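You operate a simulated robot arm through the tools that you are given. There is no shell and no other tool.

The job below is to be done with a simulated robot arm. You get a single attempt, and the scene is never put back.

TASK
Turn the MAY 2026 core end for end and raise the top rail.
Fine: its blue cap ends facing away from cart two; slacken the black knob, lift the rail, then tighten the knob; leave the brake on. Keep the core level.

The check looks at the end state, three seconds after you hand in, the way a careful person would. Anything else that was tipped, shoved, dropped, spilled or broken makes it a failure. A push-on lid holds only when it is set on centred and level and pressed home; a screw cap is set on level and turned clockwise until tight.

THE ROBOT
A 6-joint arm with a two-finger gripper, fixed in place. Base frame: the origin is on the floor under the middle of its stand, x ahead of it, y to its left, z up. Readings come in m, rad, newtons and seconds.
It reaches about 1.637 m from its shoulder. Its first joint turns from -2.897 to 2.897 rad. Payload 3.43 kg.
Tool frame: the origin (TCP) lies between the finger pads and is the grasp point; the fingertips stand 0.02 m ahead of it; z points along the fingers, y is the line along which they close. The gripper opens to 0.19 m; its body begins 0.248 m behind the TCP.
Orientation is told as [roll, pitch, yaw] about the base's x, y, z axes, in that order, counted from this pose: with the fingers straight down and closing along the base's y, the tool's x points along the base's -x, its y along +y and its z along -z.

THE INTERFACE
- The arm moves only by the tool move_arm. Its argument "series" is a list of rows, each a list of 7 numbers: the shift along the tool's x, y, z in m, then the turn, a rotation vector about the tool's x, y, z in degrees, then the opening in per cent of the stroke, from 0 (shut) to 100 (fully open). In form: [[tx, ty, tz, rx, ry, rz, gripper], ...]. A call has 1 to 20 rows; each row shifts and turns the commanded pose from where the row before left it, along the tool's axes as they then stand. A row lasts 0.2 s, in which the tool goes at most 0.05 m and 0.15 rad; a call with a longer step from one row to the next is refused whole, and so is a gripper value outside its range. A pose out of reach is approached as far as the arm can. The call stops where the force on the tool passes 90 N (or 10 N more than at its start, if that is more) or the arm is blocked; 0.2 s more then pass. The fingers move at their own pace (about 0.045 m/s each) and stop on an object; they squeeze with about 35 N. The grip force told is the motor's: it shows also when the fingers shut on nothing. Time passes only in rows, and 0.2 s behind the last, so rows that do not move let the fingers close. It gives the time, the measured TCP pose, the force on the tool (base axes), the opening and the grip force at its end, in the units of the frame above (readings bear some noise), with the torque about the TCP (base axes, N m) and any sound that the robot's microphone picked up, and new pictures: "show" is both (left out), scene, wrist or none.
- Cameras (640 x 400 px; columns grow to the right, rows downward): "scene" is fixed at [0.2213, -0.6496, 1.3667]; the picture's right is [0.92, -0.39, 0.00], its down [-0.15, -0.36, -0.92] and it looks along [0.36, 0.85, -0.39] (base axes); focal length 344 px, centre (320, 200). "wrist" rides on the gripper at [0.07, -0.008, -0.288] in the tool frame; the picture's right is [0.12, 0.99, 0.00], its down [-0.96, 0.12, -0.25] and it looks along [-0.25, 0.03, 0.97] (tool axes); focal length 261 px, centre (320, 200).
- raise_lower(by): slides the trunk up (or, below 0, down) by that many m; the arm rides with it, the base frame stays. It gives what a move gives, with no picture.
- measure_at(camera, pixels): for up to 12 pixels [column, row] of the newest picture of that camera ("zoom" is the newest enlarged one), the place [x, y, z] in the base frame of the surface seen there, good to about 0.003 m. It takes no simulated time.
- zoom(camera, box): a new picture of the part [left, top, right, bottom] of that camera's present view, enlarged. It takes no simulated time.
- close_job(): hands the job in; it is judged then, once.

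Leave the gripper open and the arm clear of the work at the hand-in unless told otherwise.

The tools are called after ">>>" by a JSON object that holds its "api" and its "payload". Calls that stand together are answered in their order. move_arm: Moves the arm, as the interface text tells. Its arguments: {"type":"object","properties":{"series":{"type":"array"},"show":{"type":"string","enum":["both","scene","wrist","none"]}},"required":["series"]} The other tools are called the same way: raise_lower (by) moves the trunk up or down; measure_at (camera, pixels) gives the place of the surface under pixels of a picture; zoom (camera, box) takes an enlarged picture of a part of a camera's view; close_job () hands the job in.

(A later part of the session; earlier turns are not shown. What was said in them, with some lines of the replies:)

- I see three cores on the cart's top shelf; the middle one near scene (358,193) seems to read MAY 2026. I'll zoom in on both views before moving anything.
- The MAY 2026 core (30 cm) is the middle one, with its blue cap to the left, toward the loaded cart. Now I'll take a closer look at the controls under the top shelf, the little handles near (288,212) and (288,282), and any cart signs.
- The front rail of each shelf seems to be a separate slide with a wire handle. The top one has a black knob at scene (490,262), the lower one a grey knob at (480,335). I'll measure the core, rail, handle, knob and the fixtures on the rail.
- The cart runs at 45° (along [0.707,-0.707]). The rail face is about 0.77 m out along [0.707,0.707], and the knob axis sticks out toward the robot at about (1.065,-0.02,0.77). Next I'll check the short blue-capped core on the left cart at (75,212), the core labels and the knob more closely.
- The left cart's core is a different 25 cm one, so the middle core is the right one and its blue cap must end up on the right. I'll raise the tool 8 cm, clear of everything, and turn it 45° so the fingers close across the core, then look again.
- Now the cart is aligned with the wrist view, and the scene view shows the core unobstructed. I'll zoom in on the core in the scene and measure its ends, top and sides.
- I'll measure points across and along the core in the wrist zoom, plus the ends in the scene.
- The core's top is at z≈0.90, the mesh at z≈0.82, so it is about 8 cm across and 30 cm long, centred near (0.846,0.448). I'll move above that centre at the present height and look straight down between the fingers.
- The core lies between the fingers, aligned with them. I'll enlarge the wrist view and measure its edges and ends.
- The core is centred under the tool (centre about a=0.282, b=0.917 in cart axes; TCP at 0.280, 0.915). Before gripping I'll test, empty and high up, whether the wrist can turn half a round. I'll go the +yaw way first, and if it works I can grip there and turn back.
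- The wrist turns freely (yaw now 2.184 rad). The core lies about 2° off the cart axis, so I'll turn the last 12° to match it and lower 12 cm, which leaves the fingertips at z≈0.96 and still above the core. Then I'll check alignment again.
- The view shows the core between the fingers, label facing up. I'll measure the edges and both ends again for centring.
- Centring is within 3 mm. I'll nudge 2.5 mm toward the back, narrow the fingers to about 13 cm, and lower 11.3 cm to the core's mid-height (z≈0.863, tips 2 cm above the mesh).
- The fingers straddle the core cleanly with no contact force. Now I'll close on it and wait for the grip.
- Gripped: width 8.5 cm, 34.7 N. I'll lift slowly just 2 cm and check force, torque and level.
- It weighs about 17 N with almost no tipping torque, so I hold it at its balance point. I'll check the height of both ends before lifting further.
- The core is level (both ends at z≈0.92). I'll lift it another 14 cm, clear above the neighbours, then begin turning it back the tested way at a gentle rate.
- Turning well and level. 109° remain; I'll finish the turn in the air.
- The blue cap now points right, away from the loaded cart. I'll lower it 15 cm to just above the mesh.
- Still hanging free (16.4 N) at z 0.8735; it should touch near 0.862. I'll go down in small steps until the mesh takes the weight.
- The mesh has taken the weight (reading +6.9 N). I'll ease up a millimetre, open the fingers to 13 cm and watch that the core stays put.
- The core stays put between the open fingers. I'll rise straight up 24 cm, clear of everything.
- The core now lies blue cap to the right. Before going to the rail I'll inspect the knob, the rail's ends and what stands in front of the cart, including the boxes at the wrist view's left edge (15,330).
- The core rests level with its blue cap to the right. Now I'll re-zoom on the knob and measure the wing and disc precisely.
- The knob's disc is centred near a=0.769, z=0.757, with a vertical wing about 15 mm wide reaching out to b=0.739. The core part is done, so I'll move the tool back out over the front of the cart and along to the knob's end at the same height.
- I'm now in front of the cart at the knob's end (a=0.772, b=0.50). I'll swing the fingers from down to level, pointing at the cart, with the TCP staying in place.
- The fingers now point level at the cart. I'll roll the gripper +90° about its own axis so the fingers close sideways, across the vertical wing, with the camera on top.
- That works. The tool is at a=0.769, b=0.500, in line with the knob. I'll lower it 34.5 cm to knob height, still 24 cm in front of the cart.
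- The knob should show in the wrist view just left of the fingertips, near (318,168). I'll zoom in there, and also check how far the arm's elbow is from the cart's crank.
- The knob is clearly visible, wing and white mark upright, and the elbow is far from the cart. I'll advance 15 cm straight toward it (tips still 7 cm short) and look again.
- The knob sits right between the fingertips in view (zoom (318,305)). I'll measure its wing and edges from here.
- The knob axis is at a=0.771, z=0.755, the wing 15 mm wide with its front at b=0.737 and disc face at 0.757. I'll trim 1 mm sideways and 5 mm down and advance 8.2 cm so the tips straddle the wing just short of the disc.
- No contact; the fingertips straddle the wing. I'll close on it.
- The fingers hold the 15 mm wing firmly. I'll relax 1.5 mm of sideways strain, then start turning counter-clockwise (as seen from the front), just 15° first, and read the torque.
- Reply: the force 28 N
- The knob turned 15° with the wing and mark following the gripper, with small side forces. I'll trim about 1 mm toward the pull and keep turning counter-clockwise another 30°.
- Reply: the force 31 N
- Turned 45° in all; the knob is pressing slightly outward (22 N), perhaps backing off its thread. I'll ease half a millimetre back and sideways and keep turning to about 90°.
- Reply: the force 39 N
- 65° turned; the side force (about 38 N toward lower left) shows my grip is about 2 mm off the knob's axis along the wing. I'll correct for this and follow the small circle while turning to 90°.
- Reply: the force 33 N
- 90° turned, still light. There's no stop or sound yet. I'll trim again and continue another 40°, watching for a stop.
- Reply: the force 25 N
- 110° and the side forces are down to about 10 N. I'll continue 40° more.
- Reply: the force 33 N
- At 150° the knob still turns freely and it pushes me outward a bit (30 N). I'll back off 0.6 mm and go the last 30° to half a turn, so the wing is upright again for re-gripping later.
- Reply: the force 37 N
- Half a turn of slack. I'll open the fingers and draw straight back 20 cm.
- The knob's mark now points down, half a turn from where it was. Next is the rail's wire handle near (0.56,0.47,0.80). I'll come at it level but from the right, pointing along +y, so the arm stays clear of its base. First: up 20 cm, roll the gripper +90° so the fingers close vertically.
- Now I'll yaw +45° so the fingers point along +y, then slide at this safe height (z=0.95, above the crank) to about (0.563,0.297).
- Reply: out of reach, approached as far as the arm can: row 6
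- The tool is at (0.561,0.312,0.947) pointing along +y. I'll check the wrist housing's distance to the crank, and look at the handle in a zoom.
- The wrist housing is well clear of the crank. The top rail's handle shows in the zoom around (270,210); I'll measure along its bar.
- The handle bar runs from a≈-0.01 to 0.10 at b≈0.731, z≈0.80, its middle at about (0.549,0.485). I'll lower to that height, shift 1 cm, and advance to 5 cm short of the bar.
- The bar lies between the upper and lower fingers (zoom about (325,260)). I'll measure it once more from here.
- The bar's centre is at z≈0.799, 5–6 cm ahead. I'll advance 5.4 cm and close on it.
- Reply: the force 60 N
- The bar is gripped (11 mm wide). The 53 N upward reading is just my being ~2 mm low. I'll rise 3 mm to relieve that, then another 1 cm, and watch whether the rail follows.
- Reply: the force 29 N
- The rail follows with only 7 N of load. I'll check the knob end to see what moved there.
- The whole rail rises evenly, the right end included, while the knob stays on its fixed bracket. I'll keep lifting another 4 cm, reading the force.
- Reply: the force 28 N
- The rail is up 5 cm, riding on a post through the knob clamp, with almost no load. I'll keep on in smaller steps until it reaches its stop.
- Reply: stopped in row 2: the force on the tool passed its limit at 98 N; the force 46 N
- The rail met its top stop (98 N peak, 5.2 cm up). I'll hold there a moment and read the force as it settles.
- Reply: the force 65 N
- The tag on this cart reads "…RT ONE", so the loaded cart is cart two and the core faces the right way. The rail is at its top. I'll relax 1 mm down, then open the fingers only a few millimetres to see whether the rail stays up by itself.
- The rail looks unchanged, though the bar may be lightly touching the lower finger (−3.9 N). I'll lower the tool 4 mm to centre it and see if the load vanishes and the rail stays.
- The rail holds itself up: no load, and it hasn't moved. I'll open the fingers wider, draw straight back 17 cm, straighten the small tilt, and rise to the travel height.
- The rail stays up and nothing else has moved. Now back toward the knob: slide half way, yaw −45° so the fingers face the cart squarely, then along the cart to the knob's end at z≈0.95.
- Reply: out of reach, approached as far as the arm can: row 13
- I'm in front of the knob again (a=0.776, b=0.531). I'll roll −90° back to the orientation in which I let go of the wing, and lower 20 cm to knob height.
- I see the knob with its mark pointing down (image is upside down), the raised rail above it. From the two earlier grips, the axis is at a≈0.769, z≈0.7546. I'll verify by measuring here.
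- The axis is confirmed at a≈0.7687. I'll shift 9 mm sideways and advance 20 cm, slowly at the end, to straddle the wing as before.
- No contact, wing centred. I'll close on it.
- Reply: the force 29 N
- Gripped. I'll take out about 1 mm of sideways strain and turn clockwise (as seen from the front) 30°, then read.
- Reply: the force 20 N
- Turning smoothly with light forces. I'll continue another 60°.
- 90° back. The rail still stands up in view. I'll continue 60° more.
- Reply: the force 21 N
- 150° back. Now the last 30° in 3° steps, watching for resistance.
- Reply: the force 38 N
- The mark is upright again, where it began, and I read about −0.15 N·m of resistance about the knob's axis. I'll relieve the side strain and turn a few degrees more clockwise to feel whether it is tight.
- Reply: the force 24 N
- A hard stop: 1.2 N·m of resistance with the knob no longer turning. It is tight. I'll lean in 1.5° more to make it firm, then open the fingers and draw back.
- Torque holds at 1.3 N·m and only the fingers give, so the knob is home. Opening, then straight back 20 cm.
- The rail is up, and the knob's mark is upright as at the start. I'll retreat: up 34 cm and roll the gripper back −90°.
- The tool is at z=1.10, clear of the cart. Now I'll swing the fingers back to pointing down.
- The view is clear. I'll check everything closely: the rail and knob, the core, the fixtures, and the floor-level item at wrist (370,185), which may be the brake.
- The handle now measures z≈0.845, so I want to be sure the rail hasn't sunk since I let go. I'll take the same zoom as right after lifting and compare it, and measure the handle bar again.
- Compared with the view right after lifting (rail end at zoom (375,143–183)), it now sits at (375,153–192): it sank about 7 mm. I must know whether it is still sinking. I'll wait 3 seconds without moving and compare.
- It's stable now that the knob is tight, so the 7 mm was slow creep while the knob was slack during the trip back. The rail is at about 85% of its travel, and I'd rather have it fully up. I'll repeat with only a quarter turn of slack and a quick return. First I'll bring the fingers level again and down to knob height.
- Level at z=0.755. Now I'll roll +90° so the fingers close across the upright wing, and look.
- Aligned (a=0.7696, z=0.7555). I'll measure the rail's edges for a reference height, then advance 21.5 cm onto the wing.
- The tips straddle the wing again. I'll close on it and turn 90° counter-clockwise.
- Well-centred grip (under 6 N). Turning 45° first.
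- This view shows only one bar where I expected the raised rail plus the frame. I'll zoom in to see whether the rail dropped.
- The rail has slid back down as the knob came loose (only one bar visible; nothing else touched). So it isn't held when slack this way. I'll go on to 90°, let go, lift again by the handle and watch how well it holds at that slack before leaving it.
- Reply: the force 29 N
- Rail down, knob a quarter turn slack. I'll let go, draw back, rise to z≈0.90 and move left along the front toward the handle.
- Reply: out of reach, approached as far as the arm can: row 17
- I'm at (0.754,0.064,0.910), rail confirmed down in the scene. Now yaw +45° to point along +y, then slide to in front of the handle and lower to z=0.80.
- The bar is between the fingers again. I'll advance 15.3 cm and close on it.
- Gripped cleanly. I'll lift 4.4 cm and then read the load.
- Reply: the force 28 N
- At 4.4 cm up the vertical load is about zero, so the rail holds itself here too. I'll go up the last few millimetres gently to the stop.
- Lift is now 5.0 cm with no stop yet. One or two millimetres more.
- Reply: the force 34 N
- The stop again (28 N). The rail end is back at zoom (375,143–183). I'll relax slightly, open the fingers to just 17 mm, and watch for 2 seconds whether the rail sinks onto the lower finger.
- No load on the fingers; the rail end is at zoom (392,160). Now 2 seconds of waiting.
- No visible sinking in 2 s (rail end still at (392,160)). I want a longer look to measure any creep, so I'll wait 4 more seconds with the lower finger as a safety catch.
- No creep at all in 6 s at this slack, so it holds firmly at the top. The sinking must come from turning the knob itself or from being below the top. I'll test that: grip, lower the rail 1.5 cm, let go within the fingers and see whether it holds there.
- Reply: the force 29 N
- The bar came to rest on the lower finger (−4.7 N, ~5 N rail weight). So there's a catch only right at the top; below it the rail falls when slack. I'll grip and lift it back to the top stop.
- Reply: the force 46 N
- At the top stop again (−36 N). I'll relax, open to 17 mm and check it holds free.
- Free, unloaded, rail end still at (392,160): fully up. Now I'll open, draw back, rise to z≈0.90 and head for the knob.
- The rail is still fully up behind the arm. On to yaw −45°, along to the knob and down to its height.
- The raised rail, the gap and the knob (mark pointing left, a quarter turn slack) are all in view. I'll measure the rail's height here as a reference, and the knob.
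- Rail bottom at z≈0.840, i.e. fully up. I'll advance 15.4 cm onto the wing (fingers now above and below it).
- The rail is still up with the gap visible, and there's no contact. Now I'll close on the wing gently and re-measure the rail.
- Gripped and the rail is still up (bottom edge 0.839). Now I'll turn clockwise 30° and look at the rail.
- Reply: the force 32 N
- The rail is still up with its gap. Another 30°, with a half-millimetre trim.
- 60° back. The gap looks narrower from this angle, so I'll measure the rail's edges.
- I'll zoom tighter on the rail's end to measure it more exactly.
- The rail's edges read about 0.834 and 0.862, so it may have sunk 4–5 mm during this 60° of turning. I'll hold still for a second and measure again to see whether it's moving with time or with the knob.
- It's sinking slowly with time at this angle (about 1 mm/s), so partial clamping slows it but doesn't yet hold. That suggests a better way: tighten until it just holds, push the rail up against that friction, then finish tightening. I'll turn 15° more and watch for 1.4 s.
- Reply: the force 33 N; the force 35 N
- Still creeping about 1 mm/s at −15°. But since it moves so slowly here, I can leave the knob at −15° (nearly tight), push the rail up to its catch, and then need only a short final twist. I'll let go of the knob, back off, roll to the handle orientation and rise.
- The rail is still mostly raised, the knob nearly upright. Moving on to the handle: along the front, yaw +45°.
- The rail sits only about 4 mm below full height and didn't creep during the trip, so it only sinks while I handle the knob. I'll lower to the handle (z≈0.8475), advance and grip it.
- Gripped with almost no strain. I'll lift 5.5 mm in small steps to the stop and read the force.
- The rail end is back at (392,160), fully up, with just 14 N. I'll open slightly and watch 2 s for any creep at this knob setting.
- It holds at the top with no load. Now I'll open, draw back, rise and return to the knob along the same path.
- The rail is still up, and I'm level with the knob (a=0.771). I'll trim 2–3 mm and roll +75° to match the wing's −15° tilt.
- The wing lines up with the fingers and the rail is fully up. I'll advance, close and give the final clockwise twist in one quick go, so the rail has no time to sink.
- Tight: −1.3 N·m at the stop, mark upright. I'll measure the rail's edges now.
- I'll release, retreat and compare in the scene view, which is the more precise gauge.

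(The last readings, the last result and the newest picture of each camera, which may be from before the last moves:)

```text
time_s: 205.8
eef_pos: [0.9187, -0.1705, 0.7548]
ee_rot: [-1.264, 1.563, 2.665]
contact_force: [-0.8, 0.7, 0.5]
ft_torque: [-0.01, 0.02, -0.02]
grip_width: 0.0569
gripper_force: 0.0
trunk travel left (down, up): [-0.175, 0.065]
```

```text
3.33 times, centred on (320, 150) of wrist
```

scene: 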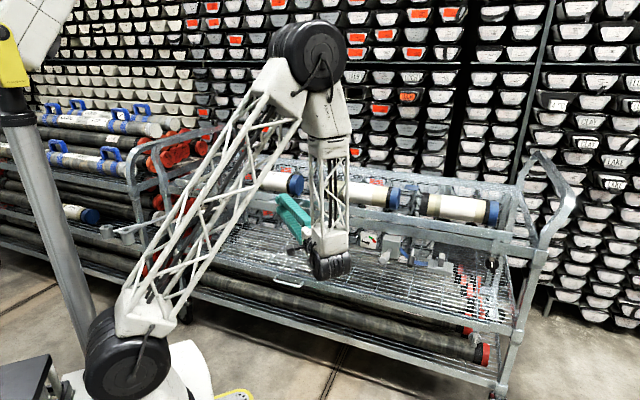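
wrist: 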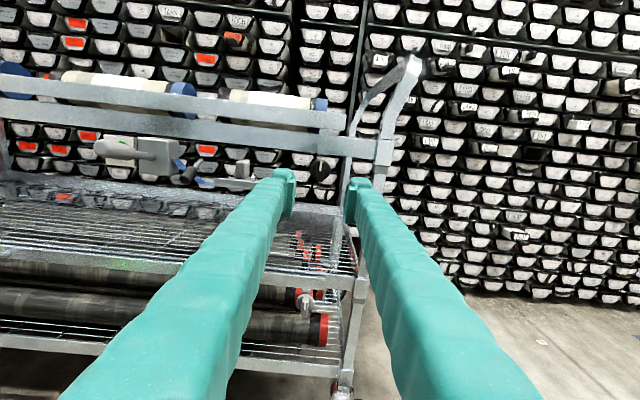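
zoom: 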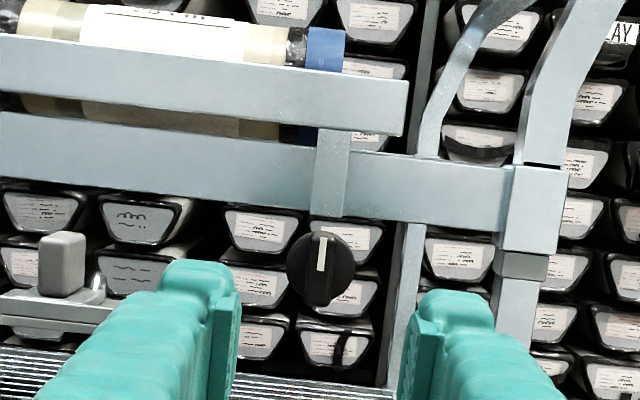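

The rail end now sits clearly higher than on the first try (zoom y 135 versus 148), with a good gap over the frame, and the mark is upright. I'll retreat up and back and check in the scene view.

>>> {"api": "move_arm", "payload": {"series": [[0.03, 0, -0.02, 0, 0, 0, 30], [0.045, 0, 0, 0, 0, 0, 40], [0.045, 0, 0, 0, 0, 0, 50], [0.045, 0, 0, 0, 0, 0, 68], [0.045, 0, 0, 0, 0, 0, 68], [0.045, 0, 0, 0, 0, 0, 68], [0.045, 0, 0, 0, 0, 0, 68], [0.045, 0, 0, 0, 0, 0, 68], [0, 0, 0, 0, 0, -8.1818, 68], [0, 0, 0, 0, 0, -8.1818, 68], [0, 0, 0, 0, 0, -8.1818, 68], [0, 0, 0, 0, 0, -8.1818, 68], [0, 0, 0, 0, 0, -8.1818, 68], [0, 0, 0, 0, 0, -8.1818, 68], [0, 0, 0, 0, 0, -8.1818, 68], [0, 0, 0, 0, 0, -8.1818, 68], [0, 0, 0, 0, 0, -8.1818, 68], [0, 0, 0, 0, 0, -8.1818, 68], [0, 0, 0, 0, 0, -8.1818, 68], [0, 0, 0, 0, 0, 0, 68]], "show": "none"}}

>>> {"api": "move_arm", "payload": {"series": [[0, 0, 0, 8.1818, 0, 0, 68], [0, 0, 0, 8.1818, 0, 0, 68], [0, 0, 0, 8.1818, 0, 0, 68], [0, 0, 0, 8.1818, 0, 0, 68], [0, 0, 0, 8.1818, 0, 0, 68], [0, 0, 0, 8.1818, 0, 0, 68], [0, 0, 0, 8.1818, 0, 0, 80], [0, 0, 0, 8.1818, 0, 0, 90], [0, 0, 0, 8.1818, 0, 0, 100], [0, 0, 0, 8.1818, 0, 0, 100], [0, 0, 0, 8.1818, 0, 0, 100], [0, 0, 0, 0, 0, 0, 100]]}}

>>> {"api": "zoom", "payload": {"camera": "scene", "box": [475, 215, 535, 260]}}

>>> {"api": "zoom", "payload": {"camera": "scene", "box": [440, 200, 560, 290]}}

```text
time_s: 210.0
eef_pos: [0.9063, -0.1871, 1.0995]
ee_rot: [1.568, 0.006, -0.782]
contact_force: [0.6, -0.2, 0.2]
ft_torque: [0.01, 0.03, -0.04]
grip_width: 0.1293
gripper_force: 0.1
trunk travel left (down, up): [-0.175, 0.065]
```

```text
time_s: 212.6
eef_pos: [0.9064, -0.1857, 1.1]
ee_rot: [-0.004, 0.009, -0.781]
contact_force: [-0.1, -0.2, -0.8]
ft_torque: [-0.06, 0.06, -0.02]
grip_width: 0.1901
gripper_force: 0.0
trunk travel left (down, up): [-0.175, 0.065]
```

scene: 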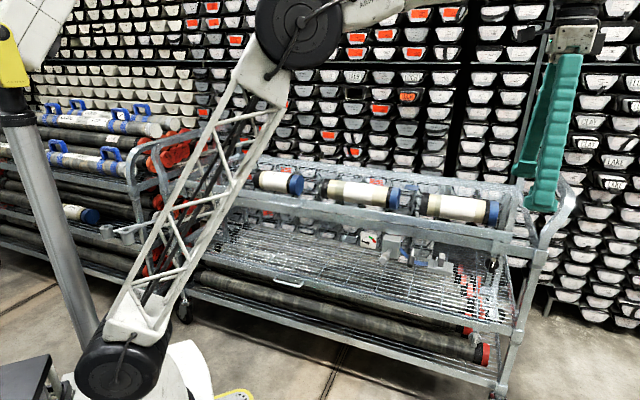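
wrist: 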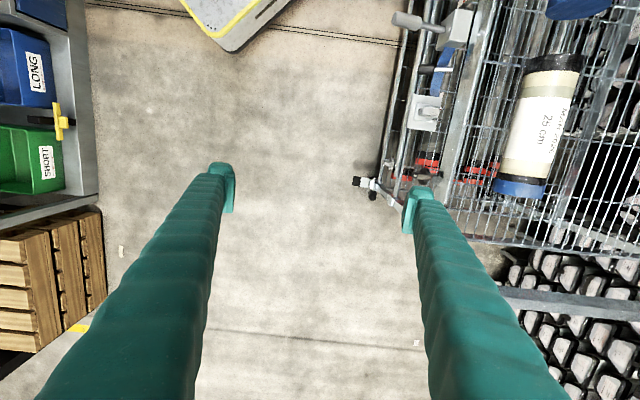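

```text
8.89 times, centred on (505, 238) of scene
```

zoom: 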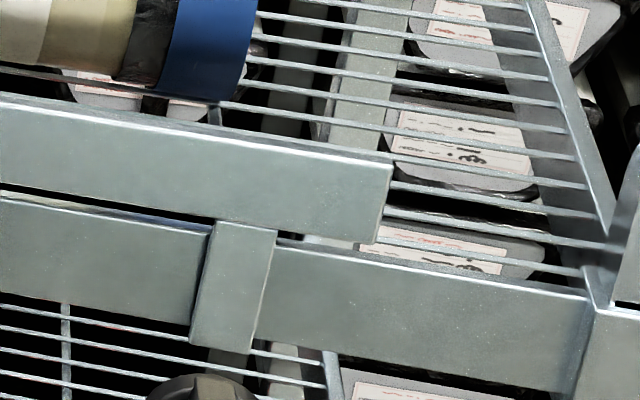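

```text
4.44 times, centred on (500, 245) of scene
```

zoom: 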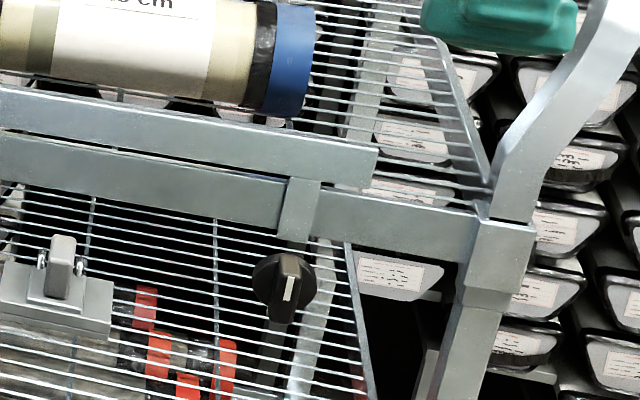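

The rail end is at (392,164): within about 1–2 mm of full height, gap showing, mark upright. I'll wait 3 s to confirm it stays, moving the arm a little further back from the cart meanwhile.

>>> {"api": "move_arm", "payload": {"series": [[0, -0.03, 0, 0, 0, 0, 100], [0, -0.03, 0, 0, 0, 0, 100], [0, -0.02, 0, 0, 0, 0, 100], [0, 0, 0, 0, 0, 0, 100], [0, 0, 0, 0, 0, 0, 100], [0, 0, 0, 0, 0, 0, 100], [0, 0, 0, 0, 0, 0, 100], [0, 0, 0, 0, 0, 0, 100], [0, 0, 0, 0, 0, 0, 100], [0, 0, 0, 0, 0, 0, 100], [0, 0, 0, 0, 0, 0, 100], [0, 0, 0, 0, 0, 0, 100], [0, 0, 0, 0, 0, 0, 100], [0, 0, 0, 0, 0, 0, 100], [0, 0, 0, 0, 0, 0, 100]]}}

>>> {"api": "zoom", "payload": {"camera": "scene", "box": [475, 215, 535, 260]}}

>>> {"api": "zoom", "payload": {"camera": "scene", "box": [475, 240, 510, 280]}}

>>> {"api": "zoom", "payload": {"camera": "scene", "box": [230, 150, 470, 300]}}

>>> {"api": "zoom", "payload": {"camera": "wrist", "box": [330, 130, 450, 230]}}

>>> {"api": "zoom", "payload": {"camera": "scene", "box": [340, 215, 450, 284]}}

```text
time_s: 215.8
eef_pos: [0.8488, -0.2443, 1.0993]
ee_rot: [-0.002, 0.01, -0.783]
contact_force: [1.0, 0.4, 0.9]
ft_torque: [0.01, -0.01, 0.03]
grip_width: 0.19
gripper_force: 0.0
trunk travel left (down, up): [-0.175, 0.065]
```

scene: 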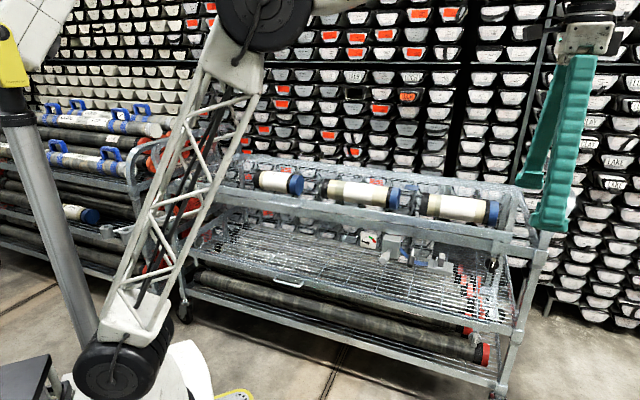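
wrist: 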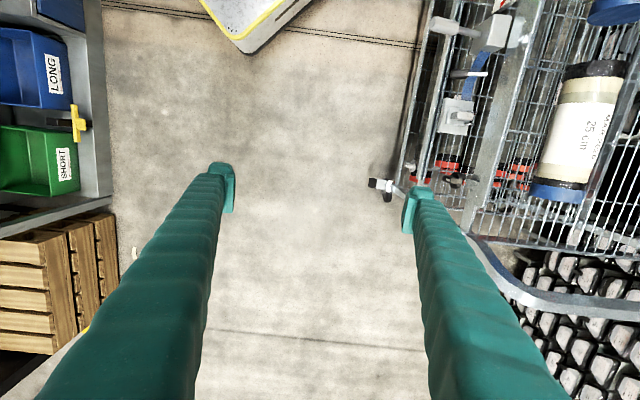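

```text
8.89 times, centred on (505, 238) of scene
```

zoom: 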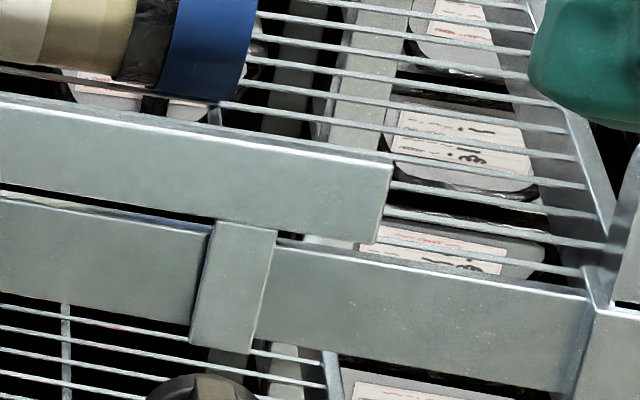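

```text
10.00 times, centred on (492, 260) of scene
```

zoom: 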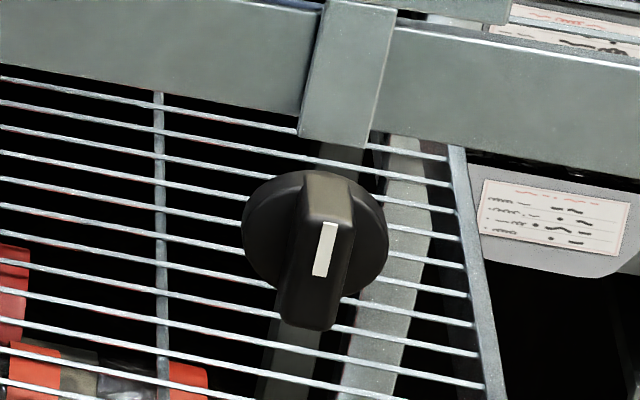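

```text
2.67 times, centred on (350, 225) of scene
```

zoom: 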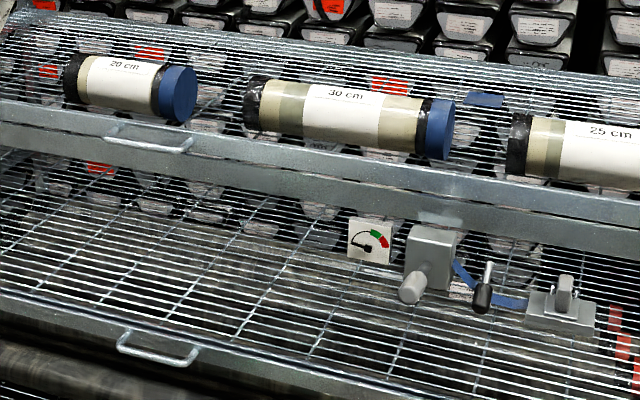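

```text
4.00 times, centred on (390, 180) of wrist
```

zoom: 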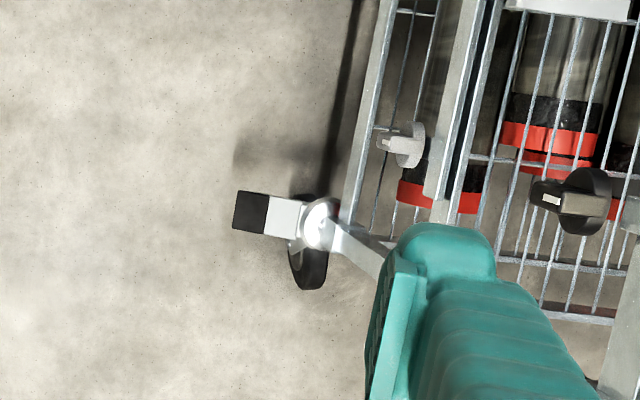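

```text
5.80 times, centred on (395, 250) of scene
```

zoom: 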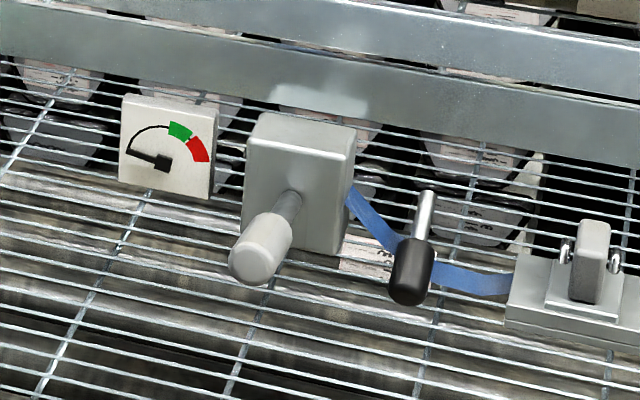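

Everything checks out in the final views:
- **Rail:** steady after 3 s, end still at zoom (392,164), and raised along its whole length.
- **Knob:** tight, with its mark upright.
- **Core:** the MAY 2026 core lies level with its blue cap to the right, away from cart two. The JAN and MAR cores look untouched.
- **Other fixtures:** the crank, gauge, lever, latch and caster brake pedal look as they did at the start.
- **Arm:** the gripper is open and the arm is clear of the cart.

Handing in.

>>> {"api": "close_job", "payload": {}}

```text
The job is handed in.
```

I turned the MAY 2026 core end for end and raised the top rail, then handed the job in; I haven't seen the verdict.

- **Core:** it lies level in its old place, with the blue cap facing away from cart two. I kept it level throughout.
- **Rail:** it is up about 5 cm, within roughly 1–2 mm of its top stop, and it held steady for 3 seconds after I let go.
- **Knob:** it is tightened clockwise to its stop, with the white mark upright as at the start.
- **Brake:** I didn't touch it. The caster pedal, crank, gauge, lever and latch look unchanged.

My first try left the rail about 7 mm short, because it sinks slowly while the knob is being turned. I slackened the knob again to redo it, and the rail slid back down once. I lifted it a second time and finished with a short, quick twist so it couldn't sink far.
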